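You operate a simulated robot arm through the tools that you are given. There is no shell and no other tool. Be economical: measure what you need, move in short steps, check, and stop when the job is done.

You are at the controls of a simulated robot arm. One attempt, no reset.

JOB
Heat the pot to 140 and put two presses of pellets in the yellow mug.
Fine: put the mug back and wait for the READY lamp.

It is judged by the outcome, as a careful person would: the job done as asked, and still so three seconds after it is handed in. It fails if anything else is knocked over, pushed out of place, dropped, spilled or broken.

ROBOT AND FRAMES
A 6-joint arm with a two-finger parallel gripper, fixed in place. Base frame: the origin is at the foot of the arm, x ahead of it, y to its left, z up; the work surface is at about z = 0.85. Units: m, rad, N and s.
With the tool pointing down near the work surface it reaches from about 0.24 to 0.64 m from the base axis. Its first joint turns from -1.152 to 1.152 rad. Payload 2.7 kg.
The tool frame sits at the grasp point between the pads (the TCP): z along the fingers, y along the line on which they close. The tips reach 0.023 m beyond it. Largest opening 0.094 m; finger width 0.038, thickness 0.01; the body of the gripper, 0.054 by 0.096 m, starts 0.039 m behind the TCP.
Orientation is that of the tool frame in the base frame, as [roll, pitch, yaw] about the fixed x, y, z axes, in that order (R = Rz(yaw) Ry(pitch) Rx(roll)). With the fingers straight down and closing along the base's y, the tool's x points along the base's -x, its y along +y and its z along -z.

CONTROLS
- The arm moves only by the tool send_rows. Its argument "motion" is a list of rows, each a list of 7 numbers: the turn, a rotation vector about the tool's x, y, z in units of 180 degrees (1.0 is 180 degrees), then the shift along the tool's x, y, z in units of 100 mm (1.0 is 100 mm), then the finger opening in cm, from 0 to 9.4. In form: [[wx, wy, wz, tx, ty, tz, jaw], ...]. A call has 1 to 8 rows; each row is the pose to reach, as a shift and turn from the pose commanded when the call began, along the tool's axes at that moment. A call with a number of a shift or a turn outside -1 to 1 is refused whole. Each row takes 0.2 s and may step no farther than 0.05 m and 0.15 rad from the row before; otherwise, or with a gripper value out of range, the whole call is refused. A pose out of reach is approached as far as the arm can. The call stops where the force on the tool passes 40 N (or 10 N more than at its start, if that is more) or the arm is blocked; 0.2 s more then pass. The fingers move at their own pace (about 0.045 m/s each) and stop on an object; they squeeze with about 34 N. The grip force told is the motor's: it shows also when the fingers shut on nothing. Time passes only in rows, and 0.2 s behind the last, so rows that repeat a pose let the fingers close. It gives the time, the measured TCP pose, the force on the tool (base axes), the opening and the grip force at its end, in the units of the frame above (readings bear some noise).
- Cameras (640 x 400 px; columns grow to the right, rows downward): "scene" is fixed at [0.0636, -0.4191, 1.3992]; the picture's right is [0.76, -0.65, 0.00], its down [-0.36, -0.42, -0.84] and it looks along [0.54, 0.64, -0.55] (base axes); focal length 295 px, centre (320, 200). "wrist" rides on the gripper at [-0.039, 0, -0.044] in the tool frame; the picture's right is [0.00, -1.00, 0.00], its down [0.97, 0.00, -0.24] and it looks along [0.24, 0.00, 0.97] (tool axes); focal length 218 px, centre (320, 200).
- camera(camera): a new picture of that camera. No time passes.
- measure_at(camera, pixels): for up to 12 pixels [column, row] of the newest picture of that camera ("zoom" is the newest enlarged one), the place [x, y, z] in the base frame of the surface seen there, good to about 0.002 m, but the place of the scene camera against the robot may be out by one fixed shift of up to 0.025 m in any direction. No time passes.
- enlarge(camera, box): a new picture of the part [left, top, right, bottom] of that camera's present view, enlarged. No time passes.
- close_job(): hands the job in; it is judged then, once.

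Work in short steps. Measure before you move; look again where a grasp or a placing could have gone wrong, and mend it. You have 80 turns and 38 pictures in all, those below and enlarged ones among them. Open the gripper and draw the arm clear of the work before you hand the job in, unless the task says otherwise; then end with one line.

The tools are called by a JSON object that holds its "method" and its "body". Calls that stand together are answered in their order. send_rows: Moves the arm, as the interface text tells. Its arguments: {"type":"object","properties":{"motion":{"type":"array"}},"required":["motion"]} The other tools are called the same way: camera (camera) takes a picture; measure_at (camera, pixels) gives the place of the surface under pixels of a picture; enlarge (camera, box) takes an enlarged picture of a part of a camera's view; close_job () hands the job in.

At the start:

```text
time_s: 0.0
eef_pos: [0.4137, -0.0951, 1.2185]
orientation: [3.14, -0.001, 3.141]
force: [-0.3, -0.4, -0.1]
gripper_width: 0.094
finger_force: 0.1
```

scene: 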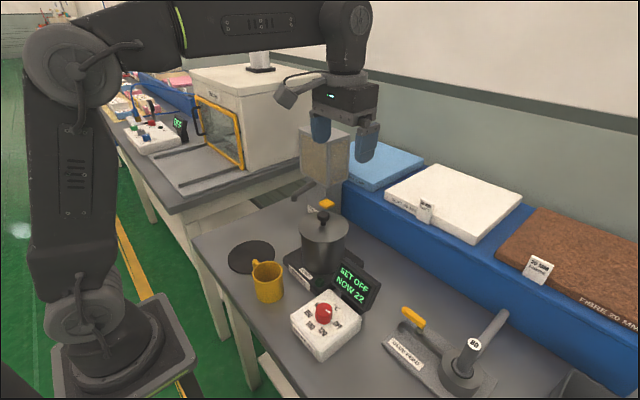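
wrist: 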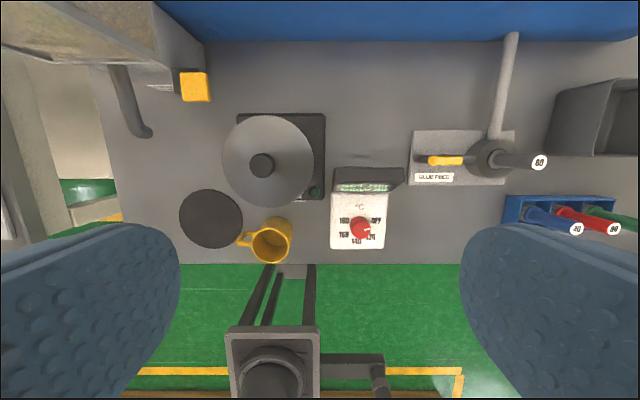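

The scene shows a glue pot at (323,240), mug at (267,280), a dial box at (325,325) and a pellet dispenser near (325,160). I enlarge these to read them.

{"method": "enlarge", "body": {"camera": "wrist", "box": [320, 160, 420, 260]}}

{"method": "enlarge", "body": {"camera": "scene", "box": [220, 110, 400, 370]}}

{"method": "measure_at", "body": {"camera": "wrist", "pixels": [[360, 228], [345, 243], [270, 245], [243, 240], [210, 218], [262, 165], [195, 87], [195, 100], [140, 130], [150, 210], [275, 226], [370, 190]]}}

```text
4.00 times, centred on (370, 210) of wrist
```

zoom: 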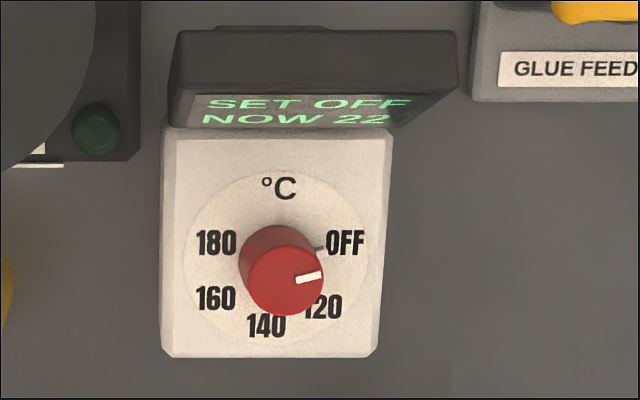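

```text
1.54 times, centred on (310, 240) of scene
```

zoom: 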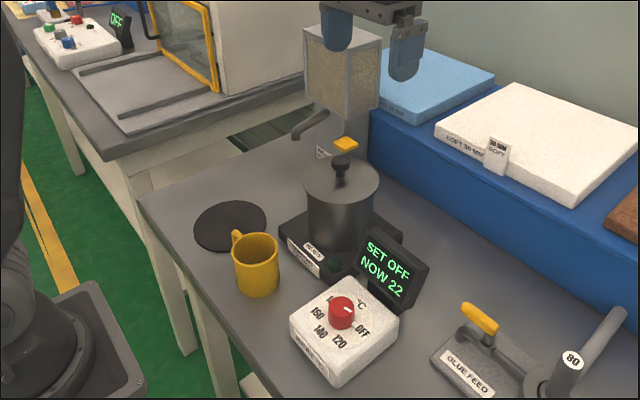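

```text
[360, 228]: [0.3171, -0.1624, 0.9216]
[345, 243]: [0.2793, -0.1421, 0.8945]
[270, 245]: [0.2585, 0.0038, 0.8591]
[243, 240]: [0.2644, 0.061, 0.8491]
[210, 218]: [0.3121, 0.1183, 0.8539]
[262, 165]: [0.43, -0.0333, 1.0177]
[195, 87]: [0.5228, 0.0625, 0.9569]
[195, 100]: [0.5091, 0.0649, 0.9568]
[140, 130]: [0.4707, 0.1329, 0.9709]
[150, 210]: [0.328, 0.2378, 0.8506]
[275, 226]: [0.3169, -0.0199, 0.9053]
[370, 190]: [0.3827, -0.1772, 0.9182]
```

The dial reads OFF at right, and 140 is about 100-110° clockwise from it. I move above the knob for a closer view.

{"method": "send_rows", "body": {"motion": [[0, 0, 0, 0.3, -0.2, 0.3, 9.4], [0, 0, 0, 0.6, -0.42, 0.5, 9.4], [0, 0, 0, 0.8, -0.6, 0.8, 9.4], [0, 0, 0, 0.85, -0.69, 1.0, 9.4]]}}

{"method": "camera", "body": {"camera": "wrist"}}

{"method": "enlarge", "body": {"camera": "scene", "box": [270, 110, 370, 220]}}

```text
time_s: 1.0
eef_pos: [0.3291, -0.1639, 1.1184]
orientation: [-3.141, 0.002, -3.141]
force: [0.5, -0.4, 0.7]
gripper_width: 0.0941
finger_force: 0.1
```

```text
33 pictures are left
```

wrist: 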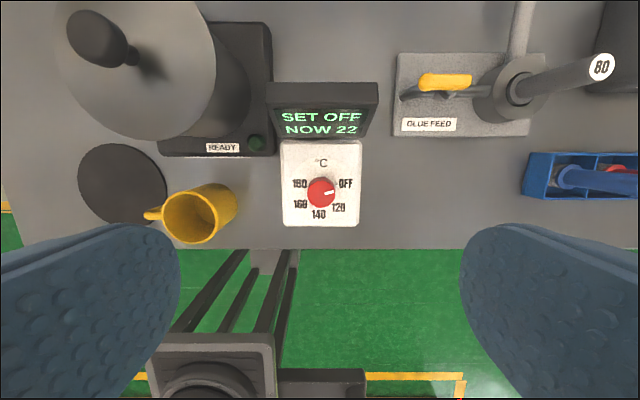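

```text
3.64 times, centred on (320, 165) of scene
```

zoom: 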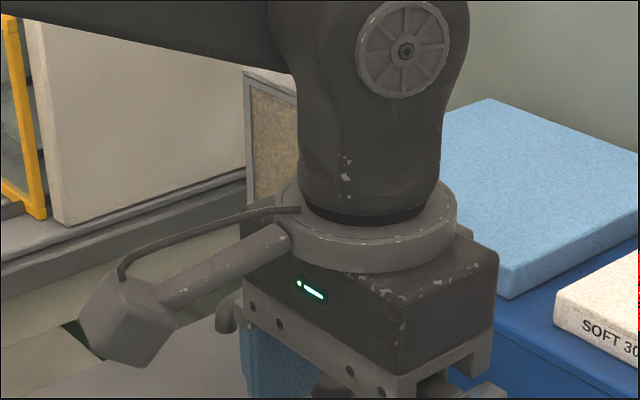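

I measure the knob, dial, display, mug rim and handle, plus the block hanging off the wrist in the scene zoom (130,320).

{"method": "measure_at", "body": {"camera": "wrist", "pixels": [[321, 190], [309, 188], [334, 188], [321, 204], [345, 218], [320, 85], [165, 215], [236, 205], [203, 186], [190, 241], [152, 214], [255, 142]]}}

{"method": "measure_at", "body": {"camera": "zoom", "pixels": [[130, 320], [150, 360], [230, 265], [222, 315], [270, 310], [490, 270], [285, 240], [90, 330], [260, 380], [470, 370]]}}

```text
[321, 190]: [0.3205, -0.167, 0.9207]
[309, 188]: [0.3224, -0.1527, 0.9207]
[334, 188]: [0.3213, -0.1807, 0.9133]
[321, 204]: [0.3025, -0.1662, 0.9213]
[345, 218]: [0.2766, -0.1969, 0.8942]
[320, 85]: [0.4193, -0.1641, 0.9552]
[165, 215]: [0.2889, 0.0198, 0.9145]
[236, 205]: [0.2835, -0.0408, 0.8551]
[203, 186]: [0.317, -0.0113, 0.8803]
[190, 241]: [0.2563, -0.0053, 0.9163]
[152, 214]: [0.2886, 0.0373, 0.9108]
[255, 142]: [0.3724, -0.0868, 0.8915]
```

```text
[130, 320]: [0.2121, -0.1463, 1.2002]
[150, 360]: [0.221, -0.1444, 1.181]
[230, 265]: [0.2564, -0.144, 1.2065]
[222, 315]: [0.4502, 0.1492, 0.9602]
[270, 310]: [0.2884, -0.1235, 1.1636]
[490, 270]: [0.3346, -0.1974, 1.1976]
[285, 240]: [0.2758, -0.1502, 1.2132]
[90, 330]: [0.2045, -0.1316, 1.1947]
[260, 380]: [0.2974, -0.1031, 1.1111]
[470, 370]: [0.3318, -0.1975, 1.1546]
```

Knob centre is about (0.3175, -0.1665), radius 0.014, top at 0.921. The wrist block hangs about 0.12 m on the tool's +x side, so I pre-turn -60° to keep it clear of the pot, and come down to z≈1.02.

{"method": "send_rows", "body": {"motion": [[0, 0, -0.047, 0.116, -0.026, 0.2, 6], [0, 0, -0.094, 0.116, -0.026, 0.4, 6], [0, 0, -0.141, 0.116, -0.026, 0.6, 6], [0, 0, -0.188, 0.116, -0.026, 0.8, 6], [0, 0, -0.235, 0.116, -0.026, 1.0, 6], [0, 0, -0.282, 0.116, -0.026, 1.0, 6], [0, 0, -0.329, 0.116, -0.026, 1.0, 6]]}}

{"method": "camera", "body": {"camera": "wrist"}}

```text
time_s: 2.6
eef_pos: [0.3172, -0.1645, 1.017]
orientation: [-3.141, 0.0, -2.105]
force: [0.1, 0.3, 0.2]
gripper_width: 0.0601
finger_force: 0.1
```

```text
31 pictures are left
```

wrist: 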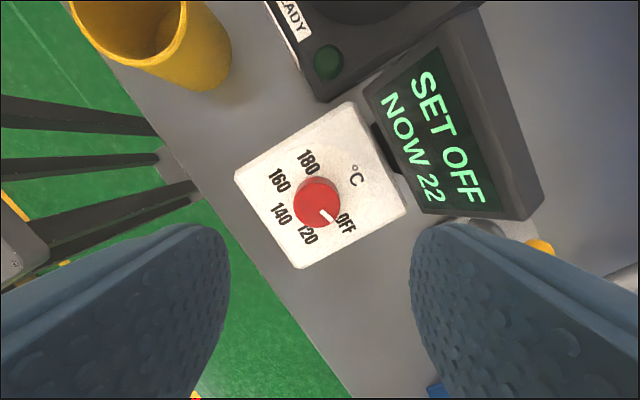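

The knob is at (316,203) and the display's edge is at (365,95)-(425,213). I measure these for clearance and centring.

{"method": "measure_at", "body": {"camera": "wrist", "pixels": [[316, 205], [294, 208], [338, 200], [320, 226], [312, 182], [424, 210], [368, 95], [396, 170], [400, 210], [350, 225], [250, 175]]}}

```text
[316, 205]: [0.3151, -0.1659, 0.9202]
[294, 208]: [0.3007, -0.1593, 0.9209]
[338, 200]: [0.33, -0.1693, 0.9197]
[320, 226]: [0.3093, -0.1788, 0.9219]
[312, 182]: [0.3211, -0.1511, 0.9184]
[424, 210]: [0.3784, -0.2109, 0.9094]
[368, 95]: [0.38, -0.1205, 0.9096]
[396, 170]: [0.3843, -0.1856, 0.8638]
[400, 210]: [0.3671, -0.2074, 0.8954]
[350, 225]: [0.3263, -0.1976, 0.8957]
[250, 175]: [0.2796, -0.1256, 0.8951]
```

I descend to z≈0.923 (tips at 0.900, just above the dial face at 0.8955) and close on the knob.

{"method": "send_rows", "body": {"motion": [[0, 0, 0, 0.013, 0.012, 0.4, 6], [0, 0, 0, 0.013, 0.012, 0.7, 6], [0, 0, 0, 0.013, 0.012, 0.94, 6], [0, 0, 0, 0.013, 0.012, 0.94, 4], [0, 0, 0, 0.013, 0.012, 0.94, 2], [0, 0, 0, 0.013, 0.012, 0.94, 1.5], [0, 0, 0, 0.013, 0.012, 0.94, 1.5]]}}

```text
time_s: 4.2
eef_pos: [0.314, -0.1659, 0.9229]
orientation: [3.139, -0.002, -2.108]
force: [-10.2, 6.0, -3.4]
gripper_width: 0.033
finger_force: 45.0
```

The fingers hold the knob (0.033 m). I turn it about 68° clockwise first, then look.

{"method": "send_rows", "body": {"motion": [[0, 0, 0.045, 0, 0.015, 0, 1.5], [0, 0, 0.09, 0, 0.015, 0, 1.5], [0, 0, 0.137, 0, 0.015, 0, 1.5], [0, 0, 0.184, 0, 0.015, 0, 1.5], [0, 0, 0.231, 0, 0.015, 0, 1.5], [0, 0, 0.278, 0, 0.015, 0, 1.5], [0, 0, 0.325, 0, 0.015, 0, 1.5], [0, 0, 0.372, 0, 0.015, 0, 1.5]]}}

{"method": "camera", "body": {"camera": "wrist"}}

```text
time_s: 6.0
eef_pos: [0.3134, -0.1659, 0.9242]
orientation: [3.138, -0.003, 3.002]
force: [1.3, 35.0, -16.2]
gripper_width: 0.0327
finger_force: 44.8
```

```text
30 pictures are left
```

wrist: 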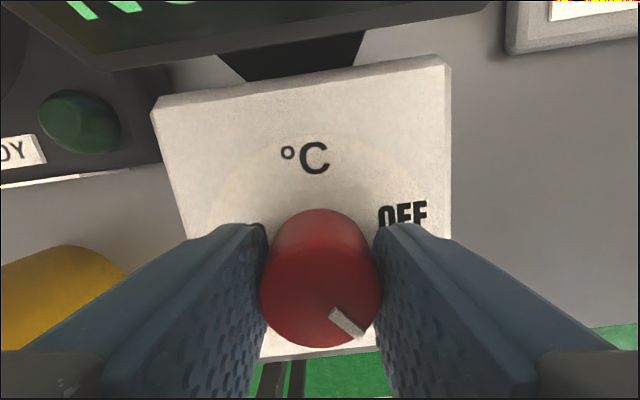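

The lateral force is 35 N in y, so I ease the commanded pose by 1.5 mm toward -y and 1.5 mm up, then look at the display.

{"method": "send_rows", "body": {"motion": [[0, 0, 0, 0, -0.017, -0.015, 1.5]]}}

{"method": "enlarge", "body": {"camera": "scene", "box": [270, 240, 400, 370]}}

```text
time_s: 6.4
eef_pos: [0.3135, -0.1648, 0.924]
orientation: [3.136, -0.002, 3.002]
force: [4.5, 7.0, 0.8]
gripper_width: 0.0329
finger_force: 44.9
stopped in row 1: the force on the tool passed its limit (the readings are from after the stop); the commanded pose is now the measured one
```

```text
3.08 times, centred on (335, 305) of scene
```

zoom: 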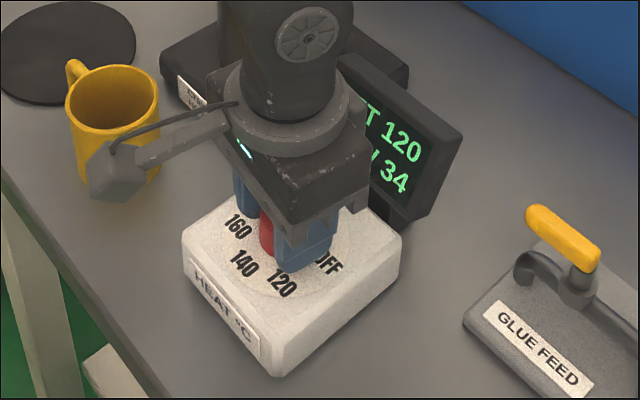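

It reads SET 120, NOW 34, and the force has eased to about 7 N. I turn roughly 45° more.

{"method": "send_rows", "body": {"motion": [[0, 0, 0.045, 0, 0, 0, 1.5], [0, 0, 0.09, 0, 0, 0, 1.5], [0, 0, 0.135, 0, 0, 0, 1.5], [0, 0, 0.18, 0, 0, 0, 1.5], [0, 0, 0.225, 0, 0, 0, 1.5], [0, 0, 0.25, 0, 0, 0, 1.5]]}}

{"method": "enlarge", "body": {"camera": "scene", "box": [270, 240, 400, 370]}}

```text
time_s: 7.8
eef_pos: [0.3148, -0.1642, 0.9237]
orientation: [3.134, -0.005, 2.219]
force: [1.6, 7.6, 1.8]
gripper_width: 0.0328
finger_force: 44.7
stopped in row 6: the force on the tool passed its limit (the readings are from after the stop); the commanded pose is now the measured one
```

```text
3.08 times, centred on (335, 305) of scene
```

zoom: 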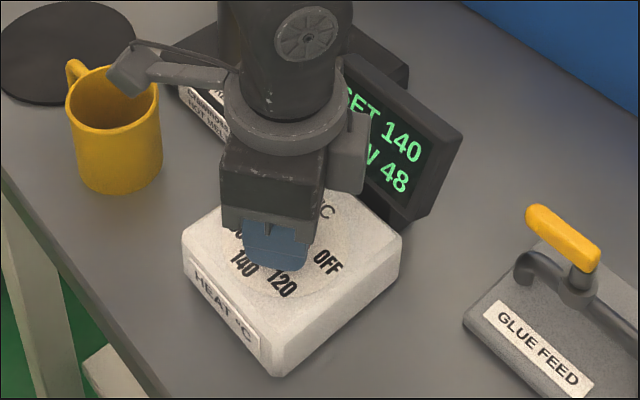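

It now reads SET 140. I open, rise straight up and check the pointer.

{"method": "send_rows", "body": {"motion": [[0, 0, 0, 0, 0, 0, 3.6], [0, 0, 0, 0, 0, 0, 5], [0, 0, 0, 0, 0, 0, 5], [0, 0, 0, 0, 0, -0.4, 5], [0, 0, 0, 0, 0, -0.8, 5], [0, 0, 0, 0, 0, -1.0, 6]]}}

{"method": "camera", "body": {"camera": "wrist"}}

```text
time_s: 9.2
eef_pos: [0.312, -0.1674, 1.0269]
orientation: [3.135, -0.005, 2.223]
force: [-1.3, -0.1, -0.3]
gripper_width: 0.0601
finger_force: 0.1
```

```text
27 pictures are left
```

wrist: 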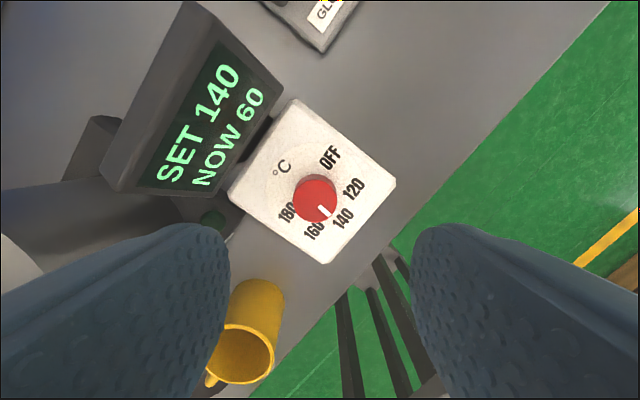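

SET 140 holds, NOW 60. I rise, turn the wrist back square, and move toward +y to view the dispenser.

{"method": "send_rows", "body": {"motion": [[0, 0, 0, 0, 0, -0.4, 9], [0, 0, -0.045, 0, 0, -0.8, 9], [0, 0, -0.09, 0.16, 0.12, -1.0, 9], [0, 0, -0.137, 0.36, 0.27, -1.0, 9], [0, 0, -0.184, 0.6, 0.45, -1.0, 9], [0, 0, -0.231, 0.8, 0.6, -1.0, 9], [0, 0, -0.278, 0.95, 0.725, -1.0, 9], [0, 0, -0.292, 0.95, 0.725, -1.0, 9]]}}

{"method": "camera", "body": {"camera": "wrist"}}

{"method": "camera", "body": {"camera": "scene"}}

```text
time_s: 11.1
eef_pos: [0.3137, -0.0489, 1.1275]
orientation: [3.135, -0.001, 3.139]
force: [0.3, 0.3, -0.2]
gripper_width: 0.0902
finger_force: 0.1
```

```text
26 pictures are left
```

wrist: 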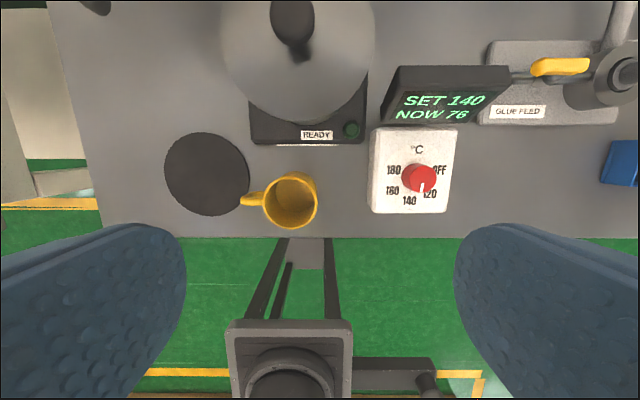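

```text
25 pictures are left
```

scene: 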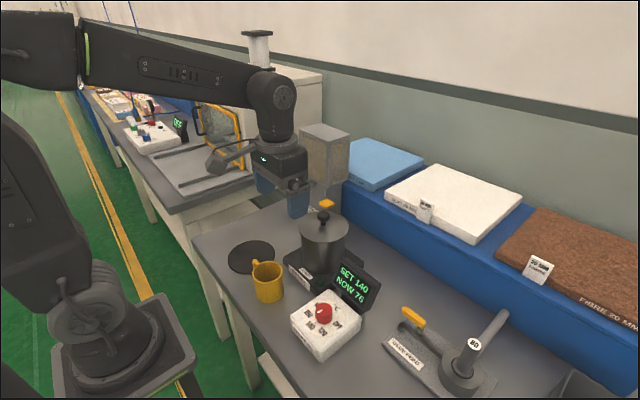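

I measure the mug and pellet hopper in both views to get the scene camera's shift and the dispenser geometry.

{"method": "measure_at", "body": {"camera": "wrist", "pixels": [[268, 198], [316, 198], [290, 176], [290, 225], [245, 199], [255, 198], [290, 215], [290, 110], [207, 173], [95, 5], [105, 10], [300, 20]]}}

{"method": "measure_at", "body": {"camera": "scene", "pixels": [[325, 124], [349, 137], [304, 127], [325, 135], [330, 160], [345, 175], [326, 203], [321, 204], [333, 204], [325, 313], [253, 258], [330, 230]]}}

{"method": "enlarge", "body": {"camera": "scene", "box": [270, 110, 370, 220]}}

```text
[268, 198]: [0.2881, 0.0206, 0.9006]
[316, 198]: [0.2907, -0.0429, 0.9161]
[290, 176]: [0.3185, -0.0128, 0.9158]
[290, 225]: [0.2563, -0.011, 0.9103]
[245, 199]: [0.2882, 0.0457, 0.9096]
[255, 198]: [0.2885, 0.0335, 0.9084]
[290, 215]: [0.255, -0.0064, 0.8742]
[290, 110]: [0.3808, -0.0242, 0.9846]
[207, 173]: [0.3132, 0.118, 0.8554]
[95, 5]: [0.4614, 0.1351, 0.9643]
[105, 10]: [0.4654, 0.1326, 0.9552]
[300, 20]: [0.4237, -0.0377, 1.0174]
```

```text
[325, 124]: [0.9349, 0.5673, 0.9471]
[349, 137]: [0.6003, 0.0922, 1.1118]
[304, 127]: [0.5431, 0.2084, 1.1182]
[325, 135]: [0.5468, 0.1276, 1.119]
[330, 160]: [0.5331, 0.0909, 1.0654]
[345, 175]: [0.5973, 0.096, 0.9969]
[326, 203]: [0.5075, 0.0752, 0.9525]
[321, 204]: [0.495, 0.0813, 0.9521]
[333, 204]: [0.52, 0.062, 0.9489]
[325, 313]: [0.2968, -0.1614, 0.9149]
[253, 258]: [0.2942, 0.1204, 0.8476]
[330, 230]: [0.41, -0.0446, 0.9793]
```

```text
3.64 times, centred on (320, 165) of scene
```

zoom: 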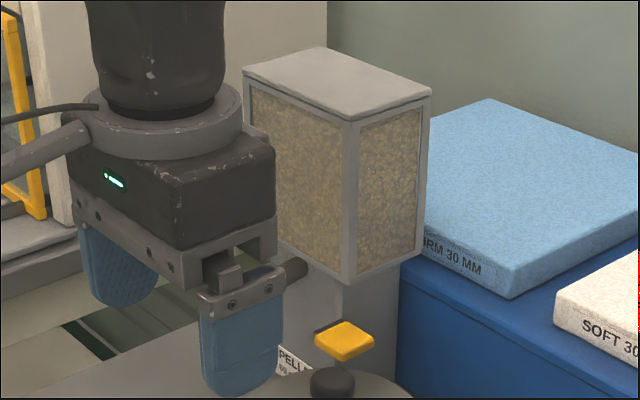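

Scene readings are off by about (+0.012,-0.006,+0.006). I go for a closer wrist view of the spout and the yellow button, staying high above the pot.

{"method": "send_rows", "body": {"motion": [[0, 0, 0, -0.1, 0.15, -0.35, 9], [0, 0, 0, -0.3, 0.4, -0.7, 9], [0, 0, 0, -0.55, 0.7, -0.7, 9], [0, 0, 0, -0.8, 1.0, -0.7, 9], [0, 0, 0, -0.8, 1.0, -0.7, 9]]}}

{"method": "camera", "body": {"camera": "wrist"}}

```text
time_s: 12.2
eef_pos: [0.3963, 0.0535, 1.1947]
orientation: [3.137, 0.001, 3.139]
force: [1.1, -0.1, -1.3]
gripper_width: 0.09
finger_force: 0.1
```

```text
23 pictures are left
```

wrist: 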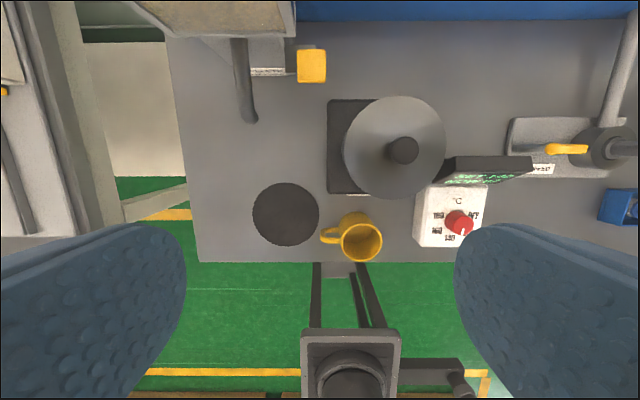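

{"method": "enlarge", "body": {"camera": "wrist", "box": [210, 10, 370, 130]}}

{"method": "measure_at", "body": {"camera": "wrist", "pixels": [[311, 52], [311, 72], [300, 62], [323, 62], [311, 81], [240, 60], [245, 90], [251, 110], [251, 119], [292, 15], [265, 55], [258, 90]]}}

```text
3.33 times, centred on (290, 70) of wrist
```

zoom: 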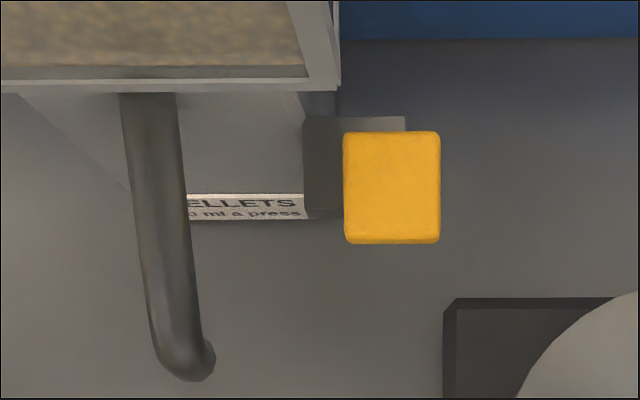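

```text
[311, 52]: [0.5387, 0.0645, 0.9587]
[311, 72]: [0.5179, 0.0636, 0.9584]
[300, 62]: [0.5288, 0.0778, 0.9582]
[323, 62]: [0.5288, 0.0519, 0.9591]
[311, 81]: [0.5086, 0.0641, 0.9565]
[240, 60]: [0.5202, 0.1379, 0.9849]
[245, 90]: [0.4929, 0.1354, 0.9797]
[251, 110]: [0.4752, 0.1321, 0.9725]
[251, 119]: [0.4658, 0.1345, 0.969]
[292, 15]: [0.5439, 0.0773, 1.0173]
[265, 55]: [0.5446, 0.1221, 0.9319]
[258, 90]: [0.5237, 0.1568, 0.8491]
```

The button spans x 0.508–0.542, y 0.050–0.079, top z 0.958. The spout tip is near (0.468, 0.134), about 0.95–0.97 high. I'll hold the mug by its handle with the tool tilted, so first I go above the handle with the wrist turned 90°.

{"method": "send_rows", "body": {"motion": [[0, 0, 0.045, 0.2, 0.1, 0.0, 6], [0, 0, 0.09, 0.4, 0.2, 0.1, 6], [0, 0, 0.137, 0.6, 0.3, 0.3, 6], [0, 0, 0.184, 0.8, 0.4, 0.5, 6], [0, 0, 0.231, 1.0, 0.5, 0.7, 5], [0, 0, 0.278, 1.0, 0.5, 0.9, 4], [0, 0, 0.325, 1.0, 0.5, 0.9, 4], [0, 0, 0.372, 1.0, 0.5, 0.9, 4]]}}

{"method": "send_rows", "body": {"motion": [[0, 0, 0.045, 0, 0, 0, 4], [0, 0, 0.09, 0, 0, 0, 4], [0, 0, 0.128, 0, 0, 0, 4]]}}

{"method": "camera", "body": {"camera": "wrist"}}

```text
time_s: 14.1
eef_pos: [0.295, 0.1019, 1.1068]
orientation: [3.137, -0.007, 1.967]
force: [-0.3, -1.1, 0.1]
gripper_width: 0.0398
finger_force: 0.0
```

```text
time_s: 14.8
eef_pos: [0.2961, 0.1036, 1.1043]
orientation: [-3.141, -0.007, 1.567]
force: [0.1, -0.6, 1.1]
gripper_width: 0.0399
finger_force: 0.1
```

```text
21 pictures are left
```

wrist: 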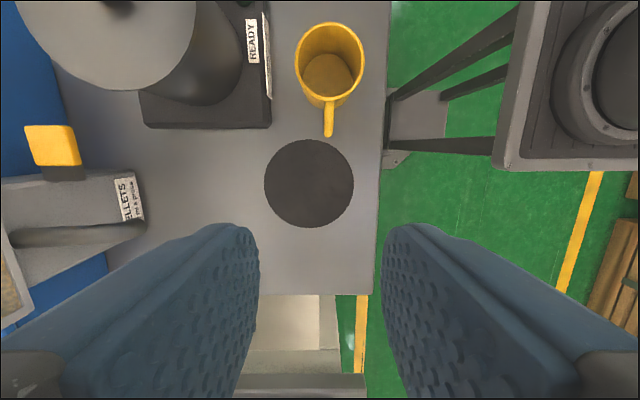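

The handle runs from (330,95) to (328,135). I measure it and the mug rim.

{"method": "measure_at", "body": {"camera": "wrist", "pixels": [[324, 120], [333, 120], [329, 110], [328, 128], [328, 134], [328, 137], [297, 60], [364, 60], [330, 24], [326, 98], [325, 75], [310, 180]]}}

{"method": "enlarge", "body": {"camera": "wrist", "box": [280, 10, 380, 150]}}

{"method": "enlarge", "body": {"camera": "scene", "box": [235, 250, 295, 310]}}

```text
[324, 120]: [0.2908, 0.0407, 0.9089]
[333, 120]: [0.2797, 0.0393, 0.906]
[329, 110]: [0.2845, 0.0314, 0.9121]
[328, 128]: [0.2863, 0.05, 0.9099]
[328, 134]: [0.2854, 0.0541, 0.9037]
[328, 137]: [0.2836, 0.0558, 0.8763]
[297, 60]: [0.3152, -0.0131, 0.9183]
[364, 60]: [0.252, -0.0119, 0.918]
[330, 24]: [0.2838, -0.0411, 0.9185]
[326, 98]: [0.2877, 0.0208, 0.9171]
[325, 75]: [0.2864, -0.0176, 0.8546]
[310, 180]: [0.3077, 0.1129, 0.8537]
```

```text
2.86 times, centred on (330, 80) of wrist
```

zoom: 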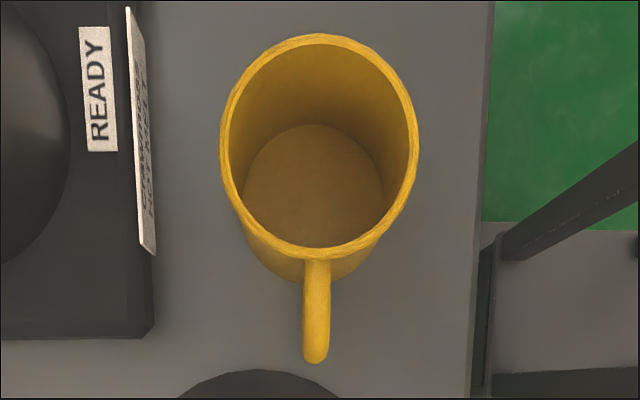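

```text
6.67 times, centred on (265, 280) of scene
```

zoom: 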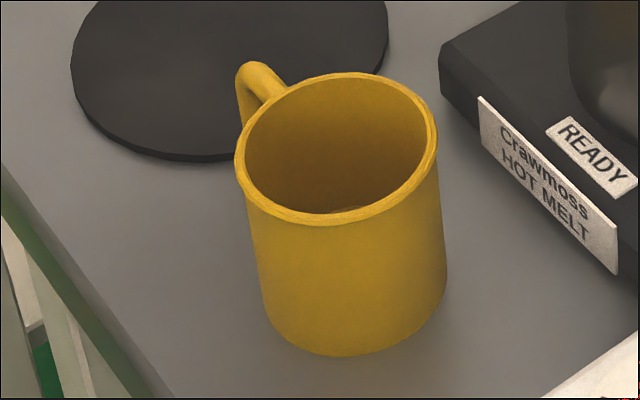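

Mug centre is (0.2836,-0.011), R 0.0325; the handle is at x 0.285, y 0.022–0.0555, up to z 0.911. I tilt 20° with fingers toward the mug and hover above the handle.

{"method": "send_rows", "body": {"motion": [[0, -0.03, 0, -0.15, -0.03, 0.25, 4], [0, -0.06, 0, -0.3, -0.06, 0.5, 4], [0, -0.09, 0, -0.45, -0.1, 0.75, 4], [0, -0.111, 0, -0.536, -0.111, 1.0, 4], [0, -0.111, 0, -0.536, -0.111, 1.0, 4]]}}

{"method": "camera", "body": {"camera": "wrist"}}

```text
time_s: 16.1
eef_pos: [0.2819, 0.0487, 1.0047]
orientation: [3.14, 0.344, 1.568]
force: [0.2, 0.6, -0.5]
gripper_width: 0.0399
finger_force: 0.1
```

```text
18 pictures are left
```

wrist: 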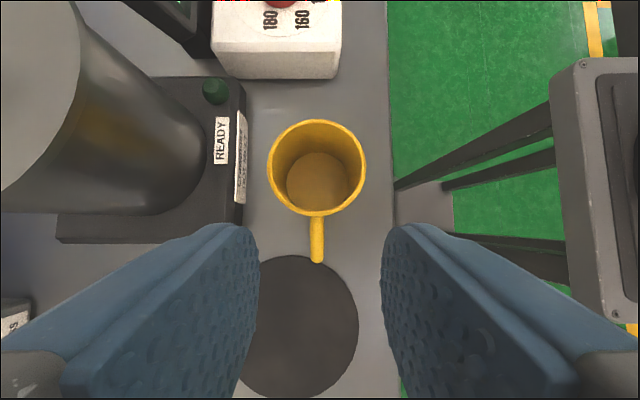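

Well centred on the handle (column 318). I descend vertically in tool-tilted axes.

{"method": "send_rows", "body": {"motion": [[0, 0, 0, 0.12, 0.02, 0.32, 4], [0, 0, 0, 0.24, 0.02, 0.64, 4], [0, 0, 0, 0.33, 0.02, 0.87, 4], [0, 0, 0, 0.37, 0.02, 0.97, 4]]}}

{"method": "camera", "body": {"camera": "wrist"}}

```text
time_s: 17.1
eef_pos: [0.2882, 0.0515, 0.9004]
orientation: [-3.141, 0.342, 1.568]
force: [-0.9, 0.1, 0.3]
gripper_width: 0.0399
finger_force: 0.1
```

```text
17 pictures are left
```

wrist: 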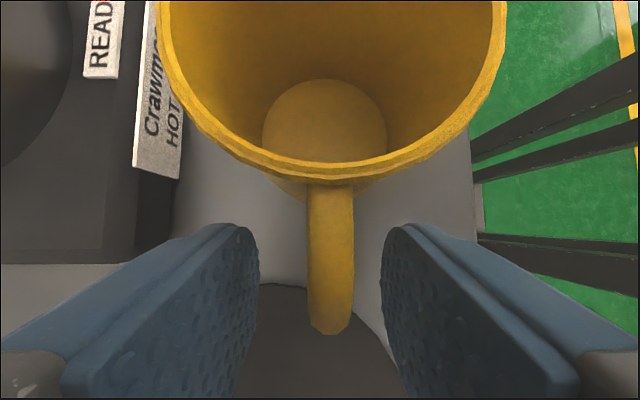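

Good: fingers straddle the handle with clearance to the mug wall. I shift -3 mm in x, drop 10 mm more, and close.

{"method": "send_rows", "body": {"motion": [[0, 0, 0, 0.025, -0.03, 0.1, 4], [0, 0, 0, 0.025, -0.03, 0.1, 2.5], [0, 0, 0, 0.025, -0.03, 0.1, 1], [0, 0, 0, 0.025, -0.03, 0.1, 0.3], [0, 0, 0, 0.025, -0.03, 0.1, 0.3]]}}

```text
time_s: 18.2
eef_pos: [0.2831, 0.0504, 0.8904]
orientation: [3.141, 0.342, 1.568]
force: [-0.3, -0.2, -0.7]
gripper_width: 0.0095
finger_force: 34.0
```

The handle is held (9.5 mm, 34 N). I lift 6 cm and move toward +y, away from the pot.

{"method": "send_rows", "body": {"motion": [[0, 0, 0, -0.07, 0, -0.19, 0.3], [0, 0, 0, -0.205, 0, -0.564, 0.3], [0, 0, 0, 0.06, 0, -0.66, 0.3], [0, 0, 0, 0.32, 0, -0.755, 0.3], [0, 0, 0, 0.585, 0, -0.851, 0.3], [0, 0, 0, 0.585, 0, -0.851, 0.3]]}}

{"method": "camera", "body": {"camera": "scene"}}

```text
time_s: 19.6
eef_pos: [0.2814, 0.1367, 0.9524]
orientation: [-3.141, 0.343, 1.567]
force: [0.0, 0.2, -0.6]
gripper_width: 0.0093
finger_force: 33.4
```

```text
16 pictures are left
```

scene: 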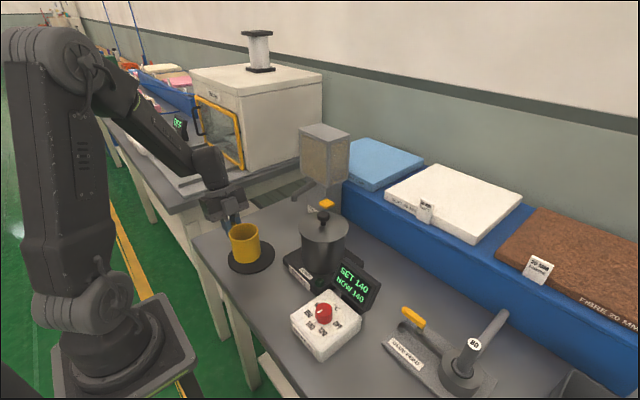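

The mug is level and held. I turn it 90° about the vertical so the handle faces the robot.

{"method": "send_rows", "body": {"motion": [[-0.015, 0, -0.041, 0, 0, 0, 0.3], [-0.03, 0, -0.083, 0, 0, 0, 0.3], [-0.046, 0, -0.126, 0, 0, 0, 0.3], [-0.0615, 0, -0.169, 0, 0, 0, 0.3], [-0.077, 0, -0.211, 0, 0, 0, 0.3], [-0.092, 0, -0.254, 0, 0, 0, 0.3]]}}

{"method": "send_rows", "body": {"motion": [[-0.0155, 0, -0.043, 0, 0, 0, 0.3], [-0.031, 0, -0.086, 0, 0, 0, 0.3], [-0.0465, 0, -0.129, 0, 0, 0, 0.3], [-0.062, 0, -0.171, 0, 0, 0, 0.3], [-0.079, 0, -0.216, 0, 0, 0, 0.3], [-0.079, 0, -0.216, 0, 0, 0, 0.3]]}}

{"method": "camera", "body": {"camera": "wrist"}}

```text
time_s: 21.1
eef_pos: [0.282, 0.136, 0.9527]
orientation: [3.135, 0.343, 2.417]
force: [0.1, 0.4, -0.8]
gripper_width: 0.0092
finger_force: 34.3
```

```text
refused: row 5 steps farther than a row can; nothing moved
```

```text
15 pictures are left
```

wrist: 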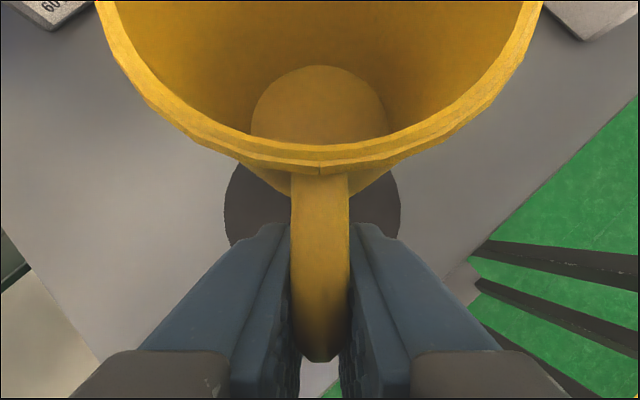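

The second half was refused for step size; I resend it in smaller steps.

{"method": "send_rows", "body": {"motion": [[-0.0145, 0, -0.04, 0, 0, 0, 0.3], [-0.029, 0, -0.08, 0, 0, 0, 0.3], [-0.0437, 0, -0.12, 0, 0, 0, 0.3], [-0.0582, 0, -0.16, 0, 0, 0, 0.3], [-0.071, 0, -0.195, 0, 0, 0, 0.3], [-0.079, 0, -0.217, 0, 0, 0, 0.3], [-0.079, 0, -0.217, 0, 0, 0, 0.3]]}}

{"method": "camera", "body": {"camera": "wrist"}}

```text
time_s: 22.6
eef_pos: [0.286, 0.1379, 0.9538]
orientation: [3.134, 0.348, 3.14]
force: [0.0, 0.1, 0.1]
gripper_width: 0.0095
finger_force: 33.4
```

```text
14 pictures are left
```

wrist: 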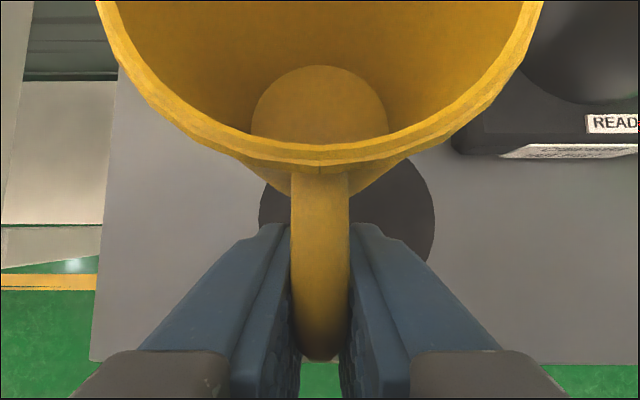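

I lower to about 1.2 cm above the table, then slide forward beneath the spout so the mug centre lands near (0.465, 0.134).

{"method": "send_rows", "body": {"motion": [[0, 0, 0, 0.086, 0, 0.235, 0.3], [0, 0, 0, 0.171, -0.03, 0.47, 0.3], [0, 0, 0, -0.017, -0.03, 0.538, 0.3], [0, 0, 0, -0.205, -0.03, 0.607, 0.3], [0, 0, 0, -0.39, -0.03, 0.675, 0.3], [0, 0, 0, -0.581, -0.03, 0.744, 0.3], [0, 0, 0, -0.77, -0.03, 0.81, 0.3]]}}

{"method": "camera", "body": {"camera": "wrist"}}

```text
time_s: 24.2
eef_pos: [0.3828, 0.1325, 0.9028]
orientation: [3.132, 0.349, 3.138]
force: [-0.4, -0.3, -0.7]
gripper_width: 0.0094
finger_force: 33.9
out of reach, approached as far as the arm can: row 1, 2, 3
```

```text
13 pictures are left
```

wrist: 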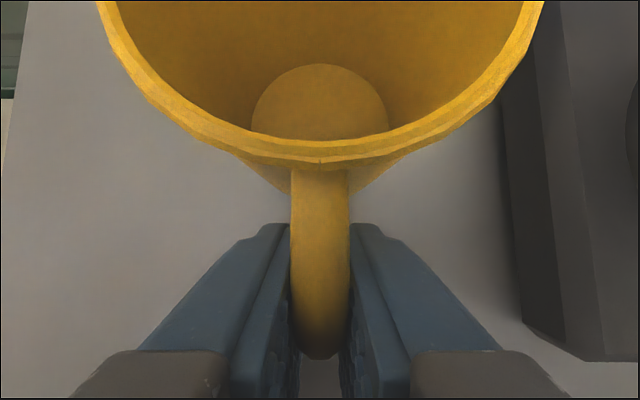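

The mug should now be at x≈0.444; I check against the spout from the scene camera before the last 2 cm.

{"method": "enlarge", "body": {"camera": "scene", "box": [250, 160, 350, 240]}}

```text
5.00 times, centred on (300, 200) of scene
```

zoom: 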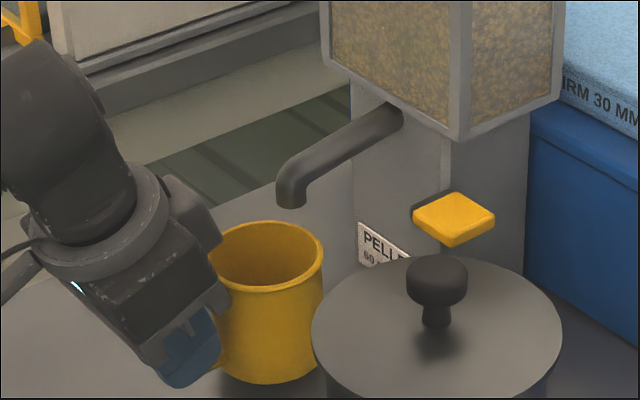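

{"method": "measure_at", "body": {"camera": "zoom", "pixels": [[290, 205], [278, 195], [302, 200], [291, 180], [270, 288], [322, 262], [270, 222], [255, 250], [435, 290], [355, 160]]}}

```text
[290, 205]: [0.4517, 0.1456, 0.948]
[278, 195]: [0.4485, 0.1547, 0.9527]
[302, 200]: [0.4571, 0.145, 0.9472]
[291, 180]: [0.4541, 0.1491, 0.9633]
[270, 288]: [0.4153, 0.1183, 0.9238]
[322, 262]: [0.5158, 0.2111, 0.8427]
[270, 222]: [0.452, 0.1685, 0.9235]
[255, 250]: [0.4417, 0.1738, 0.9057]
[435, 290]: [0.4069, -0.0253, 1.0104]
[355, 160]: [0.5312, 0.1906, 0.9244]
```

Outlet minus mug centre in scene coordinates is about (+0.024,+0.009), with a 2.3 cm gap over the rim. I shift +22 mm x, +7 mm y, then set the mug down.

{"method": "send_rows", "body": {"motion": [[0, 0, 0, -0.207, 0.07, 0.075, 0.3], [0, 0, 0, -0.207, 0.07, 0.075, 0.3], [0, 0, 0, -0.18, 0.07, 0.15, 0.3], [0, 0, 0, -0.164, 0.07, 0.193, 0.3], [0, 0, 0, -0.164, 0.07, 0.193, 0.3]]}}

{"method": "enlarge", "body": {"camera": "scene", "box": [250, 160, 350, 240]}}

```text
time_s: 25.4
eef_pos: [0.4045, 0.1403, 0.8903]
orientation: [3.132, 0.35, 3.141]
force: [-1.9, 0.2, 8.0]
gripper_width: 0.0091
finger_force: 34.3
```

```text
5.00 times, centred on (300, 200) of scene
```

zoom: 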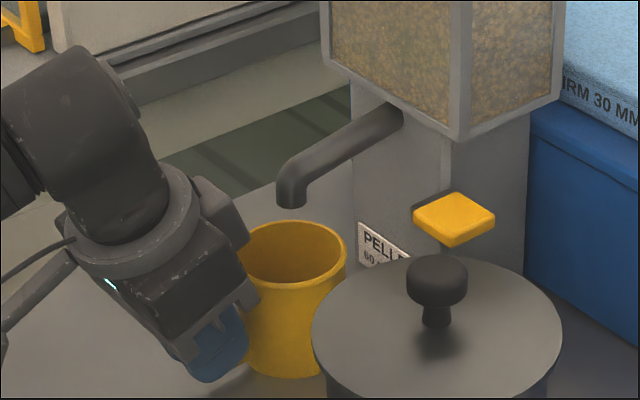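

The mug stands on the table (8 N contact) centred under the outlet. I open and back out along the tool axis.

{"method": "send_rows", "body": {"motion": [[0, 0, 0, 0, 0, 0, 2], [0, 0, 0, 0, 0, 0, 4], [0, 0, 0, 0, 0, 0, 4], [0, 0, 0, 0, 0, -0.3, 4], [0, 0, 0, 0.1, 0, -0.6, 4], [0, 0, 0, 0.3, 0, -0.95, 4], [0, 0, 0, 0.4, 0, -1.0, 4]]}}

{"method": "camera", "body": {"camera": "wrist"}}

```text
time_s: 27.1
eef_pos: [0.3309, 0.1391, 0.9693]
orientation: [3.134, 0.348, 3.139]
force: [-1.0, 0.2, 0.7]
gripper_width: 0.0401
finger_force: 0.0
```

```text
10 pictures are left
```

wrist: 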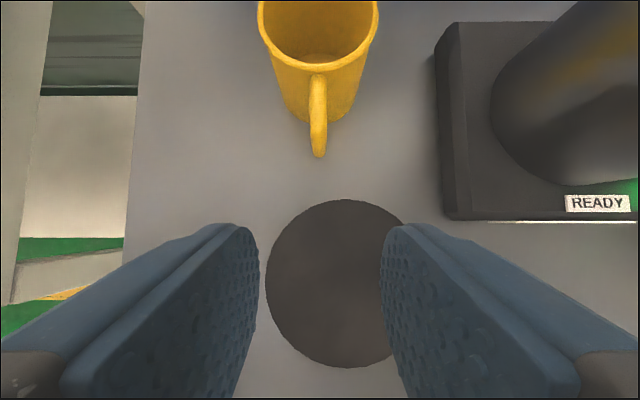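

The mug stands free beneath the spout, and READY may be lit at (630,185). Next I press the yellow button with only the +y fingertip (jaw 6.4 cm), keeping the body off the hopper; first I rise.

{"method": "send_rows", "body": {"motion": [[0, 0, 0, -0.137, 0, -0.376, 5], [0, 0, 0, -0.274, 0, -0.75, 6], [0, 0, 0, -0.48, -0.2, -0.88, 6.4], [0, 0, 0, -0.62, -0.5, -0.837, 6.4], [0, 0, 0, -0.71, -0.8, -0.8, 6.4], [0, 0, 0, -0.81, -1.0, -0.768, 6.4]]}}

```text
time_s: 28.4
eef_pos: [0.3828, 0.0394, 1.0718]
orientation: [3.133, 0.349, 3.139]
force: [1.2, 0.8, -0.9]
gripper_width: 0.0638
finger_force: 0.1
```

Now forward toward the button, still at z≈1.07.

{"method": "send_rows", "body": {"motion": [[0, 0, 0, -0.3, -0.06, 0.11, 6.4], [0, 0, 0, -0.6, -0.124, 0.22, 6.4], [0, 0, 0, -0.94, -0.124, 0.342, 6.4], [0, 0, 0, -0.94, -0.124, 0.342, 6.4]]}}

{"method": "camera", "body": {"camera": "wrist"}}

{"method": "enlarge", "body": {"camera": "scene", "box": [250, 130, 370, 250]}}

```text
time_s: 29.4
eef_pos: [0.4823, 0.029, 1.0713]
orientation: [3.133, 0.351, 3.138]
force: [-0.2, -0.6, -0.7]
gripper_width: 0.0643
finger_force: 0.1
```

```text
9 pictures are left
```

wrist: 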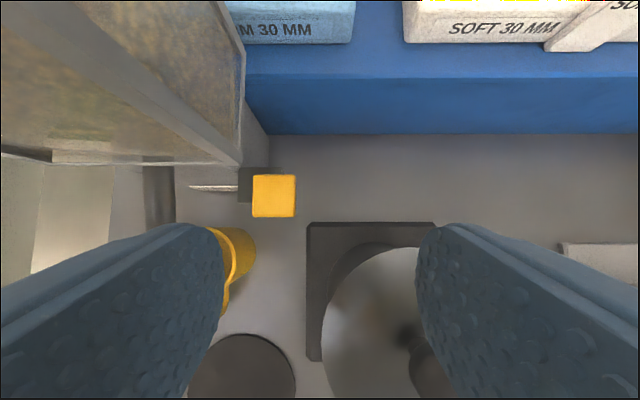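

```text
3.33 times, centred on (310, 190) of scene
```

zoom: 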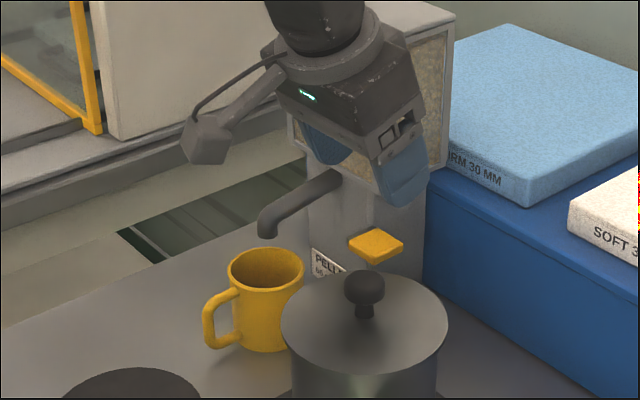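

I measure the button and hopper from this near view.

{"method": "measure_at", "body": {"camera": "wrist", "pixels": [[274, 195], [256, 195], [293, 195], [274, 178], [274, 214], [240, 160], [236, 130], [220, 190], [345, 330]]}}

```text
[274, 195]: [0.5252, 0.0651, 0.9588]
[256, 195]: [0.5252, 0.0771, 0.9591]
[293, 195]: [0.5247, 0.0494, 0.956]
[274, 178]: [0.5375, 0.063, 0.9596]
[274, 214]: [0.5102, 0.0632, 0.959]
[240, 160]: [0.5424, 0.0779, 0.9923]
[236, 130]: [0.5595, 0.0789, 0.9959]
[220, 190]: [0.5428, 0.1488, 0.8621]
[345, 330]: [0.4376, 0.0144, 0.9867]
```

Button top is 0.959, and the hopper side is at y 0.079 with its bottom at 0.992. I move so the +y finger (y≈0.059–0.069) is over the button, about 1 cm above it.

{"method": "send_rows", "body": {"motion": [[0, 0, 0, -0.2, -0.02, 0.07, 6.4], [0, 0, 0, -0.392, -0.02, 0.143, 6.4], [0, 0, 0, -0.263, -0.02, 0.497, 6.4], [0, 0, 0, -0.134, -0.02, 0.851, 6.4], [0, 0, 0, -0.134, -0.02, 0.851, 6.4]]}}

{"method": "enlarge", "body": {"camera": "scene", "box": [250, 130, 370, 250]}}

```text
time_s: 30.6
eef_pos: [0.5235, 0.0261, 0.9926]
orientation: [3.133, 0.348, 3.138]
force: [-0.3, -0.8, 0.0]
gripper_width: 0.0641
finger_force: 0.1
```

```text
3.33 times, centred on (310, 190) of scene
```

zoom: 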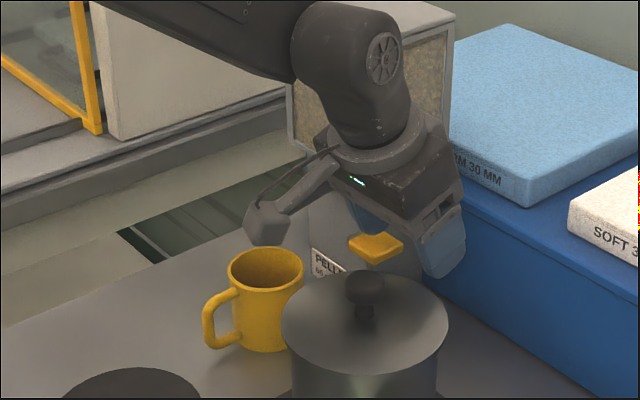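

The fingertip is just behind/above the button. First press: straight down in small steps.

{"method": "send_rows", "body": {"motion": [[0, 0, 0, 0.021, 0, 0.056, 6.4], [0, 0, 0, 0.034, 0, 0.094, 6.4], [0, 0, 0, 0.048, 0, 0.132, 6.4], [0, 0, 0, 0.055, 0, 0.15, 6.4]]}}

{"method": "enlarge", "body": {"camera": "scene", "box": [250, 130, 370, 250]}}

```text
time_s: 31.6
eef_pos: [0.5233, 0.0272, 0.9777]
orientation: [3.134, 0.349, 3.139]
force: [-1.8, -0.3, 3.1]
gripper_width: 0.0641
finger_force: 0.2
```

```text
3.33 times, centred on (310, 190) of scene
```

zoom: 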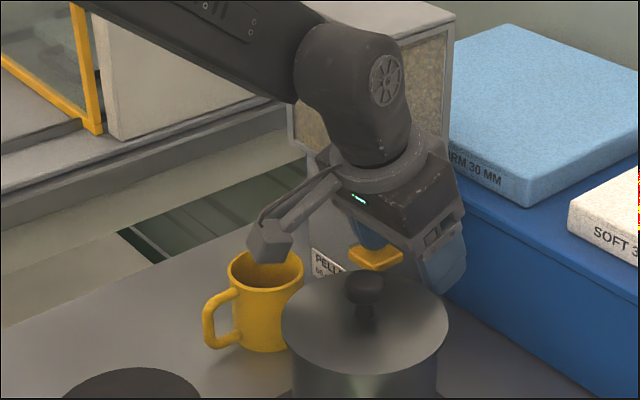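

Contact with only 3 N so far. I push further to bottom it out.

{"method": "send_rows", "body": {"motion": [[0, 0, 0, 0.01, 0, 0.028, 6.4], [0, 0, 0, 0.02, 0, 0.056, 6.4], [0, 0, 0, 0.03, 0, 0.08, 6.4]]}}

```text
time_s: 32.5
eef_pos: [0.5244, 0.025, 0.9694]
orientation: [3.132, 0.35, 3.14]
force: [0.8, 0.3, 5.4]
gripper_width: 0.0642
finger_force: 0.1
```

Still springy (5.4 N). I push a little more, stopping on force.

{"method": "send_rows", "body": {"motion": [[0, 0, 0, 0.01, 0, 0.028, 6.4], [0, 0, 0, 0.02, 0, 0.056, 6.4], [0, 0, 0, 0.024, 0, 0.066, 6.4]]}}

```text
time_s: 33.2
eef_pos: [0.5257, 0.0256, 0.966]
orientation: [3.133, 0.357, 3.139]
force: [-10.7, -0.3, 33.5]
gripper_width: 0.0641
finger_force: 0.6
```

It bottomed out at z≈0.966 (33 N). I release upward fully and look in the mug.

{"method": "send_rows", "body": {"motion": [[0, 0, 0, -0.04, 0, -0.11, 6.4], [0, 0, 0, -0.08, 0, -0.22, 6.4], [0, 0, 0, -0.133, 0, -0.366, 6.4], [0, 0, 0, -0.133, 0, -0.366, 6.4]]}}

{"method": "enlarge", "body": {"camera": "scene", "box": [250, 160, 350, 240]}}

```text
time_s: 34.2
eef_pos: [0.5238, 0.0233, 1.0021]
orientation: [3.135, 0.347, 3.14]
force: [-0.6, -0.5, -0.2]
gripper_width: 0.064
finger_force: 0.1
```

```text
5.00 times, centred on (300, 200) of scene
```

zoom: 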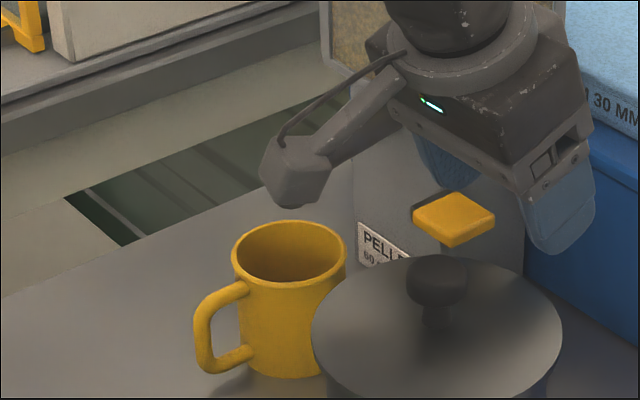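

The button sprang back up. Second press: the same stroke in one go, then release.

{"method": "send_rows", "body": {"motion": [[0, 0, 0, 0.048, 0.02, 0.13, 6.4], [0, 0, 0, 0.075, 0.02, 0.206, 6.4], [0, 0, 0, 0.099, 0.02, 0.273, 6.4], [0, 0, 0, 0.116, 0.02, 0.32, 6.4], [0, 0, 0, 0.127, 0.02, 0.35, 6.4], [0, 0, 0, 0.133, 0.02, 0.366, 6.4]]}}

```text
time_s: 35.6
eef_pos: [0.523, 0.0276, 0.9658]
orientation: [3.133, 0.358, 3.141]
force: [-6.6, -3.1, 33.3]
gripper_width: 0.0629
finger_force: 0.1
```

Bottomed again at the same depth. I release straight up, then draw back.

{"method": "send_rows", "body": {"motion": [[0, 0, 0, -0.08, 0, -0.22, 6.4], [0, 0, 0, -0.16, 0, -0.43, 6.4], [0, 0, 0, -0.24, 0, -0.66, 6.4], [0, 0, 0, 0.1, 0, -0.78, 6.4], [0, 0, 0, 0.513, 0, -0.932, 6.4], [0, 0, 0, 0.513, 0.2, -0.932, 6]]}}

```text
time_s: 37.0
eef_pos: [0.4409, 0.0471, 1.0328]
orientation: [3.134, 0.35, 3.137]
force: [-0.8, 0.5, -0.1]
gripper_width: 0.0599
finger_force: 0.1
```

Back to the handle-approach side: retreat in -x, then +y, for a view into the mug.

{"method": "send_rows", "body": {"motion": [[0, 0, 0, 0.4, 0.0, -0.145, 5], [0, 0, 0, 0.75, 0.2, -0.27, 4], [0, 0, 0, 0.94, 0.5, -0.342, 4], [0, 0, 0, 0.94, 0.93, -0.342, 4], [0, 0, 0, 0.94, 0.93, -0.342, 4]]}}

{"method": "camera", "body": {"camera": "wrist"}}

```text
time_s: 38.2
eef_pos: [0.3461, 0.1403, 1.0324]
orientation: [3.134, 0.348, 3.138]
force: [-0.3, 1.1, 0.8]
gripper_width: 0.0398
finger_force: 0.1
```

```text
4 pictures are left
```

wrist: 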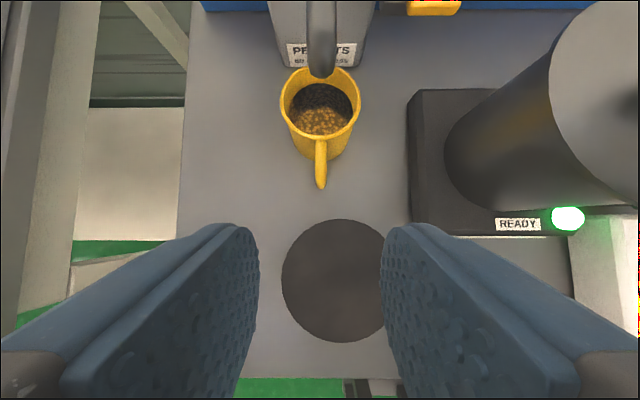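

Pellets are in the mug and READY is lit green. I measure the fill level, handle and rim.

{"method": "measure_at", "body": {"camera": "wrist", "pixels": [[320, 110], [320, 122], [335, 118], [282, 105], [359, 105], [320, 132], [321, 160], [321, 175], [321, 185], [316, 165], [326, 165], [330, 62]]}}

```text
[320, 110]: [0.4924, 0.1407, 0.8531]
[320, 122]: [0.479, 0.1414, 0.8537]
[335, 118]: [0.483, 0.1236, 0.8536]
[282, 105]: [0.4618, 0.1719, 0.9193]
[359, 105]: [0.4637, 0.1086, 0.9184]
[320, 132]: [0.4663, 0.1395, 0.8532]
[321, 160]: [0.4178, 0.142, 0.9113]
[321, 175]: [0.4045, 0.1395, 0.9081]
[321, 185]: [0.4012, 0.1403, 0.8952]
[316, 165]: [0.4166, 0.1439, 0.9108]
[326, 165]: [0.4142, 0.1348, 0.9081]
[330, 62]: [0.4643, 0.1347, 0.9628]
```

I take one enlarged look to judge the fill and read the label.

{"method": "enlarge", "body": {"camera": "wrist", "box": [270, 30, 370, 140]}}

```text
3.64 times, centred on (320, 85) of wrist
```

zoom: 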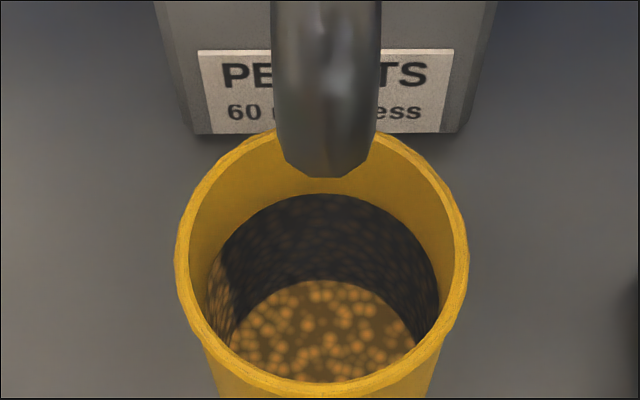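

{"method": "measure_at", "body": {"camera": "zoom", "pixels": [[280, 205], [390, 215], [270, 185], [240, 235], [320, 230], [320, 270], [207, 290], [437, 290]]}}

```text
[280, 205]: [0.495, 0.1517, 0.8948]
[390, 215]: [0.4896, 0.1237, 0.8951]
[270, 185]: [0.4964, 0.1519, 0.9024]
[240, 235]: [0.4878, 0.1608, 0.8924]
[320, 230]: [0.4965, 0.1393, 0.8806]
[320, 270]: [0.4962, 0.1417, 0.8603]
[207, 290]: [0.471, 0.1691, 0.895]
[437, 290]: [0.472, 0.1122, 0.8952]
```

Fill level is z≈0.895 over a floor at 0.8535, about 115–120 ml, so two 60 ml presses. Now I go back onto the handle by the same path.

{"method": "send_rows", "body": {"motion": [[0, 0, 0, 0.117, -0.01, 0.3, 4], [0, 0, 0, 0.234, -0.01, 0.585, 4], [0, 0, 0, 0.137, -0.01, 0.76, 4], [0, 0, 0, 0.037, -0.01, 0.936, 4]]}}

{"method": "send_rows", "body": {"motion": [[0, 0, 0, -0.1, 0, 0.2, 4], [0, 0, 0, -0.1, 0, 0.4, 4], [0, 0, 0, -0.1, 0, 0.59, 4], [0, 0, 0, -0.1, 0, 0.59, 4]]}}

```text
time_s: 39.2
eef_pos: [0.3715, 0.1403, 0.9448]
orientation: [3.133, 0.351, 3.138]
force: [0.2, 0.5, -0.5]
gripper_width: 0.0398
finger_force: 0.1
```

```text
time_s: 40.2
eef_pos: [0.4021, 0.1412, 0.8899]
orientation: [3.133, 0.348, 3.139]
force: [0.6, -0.1, 1.2]
gripper_width: 0.04
finger_force: 0.0
```

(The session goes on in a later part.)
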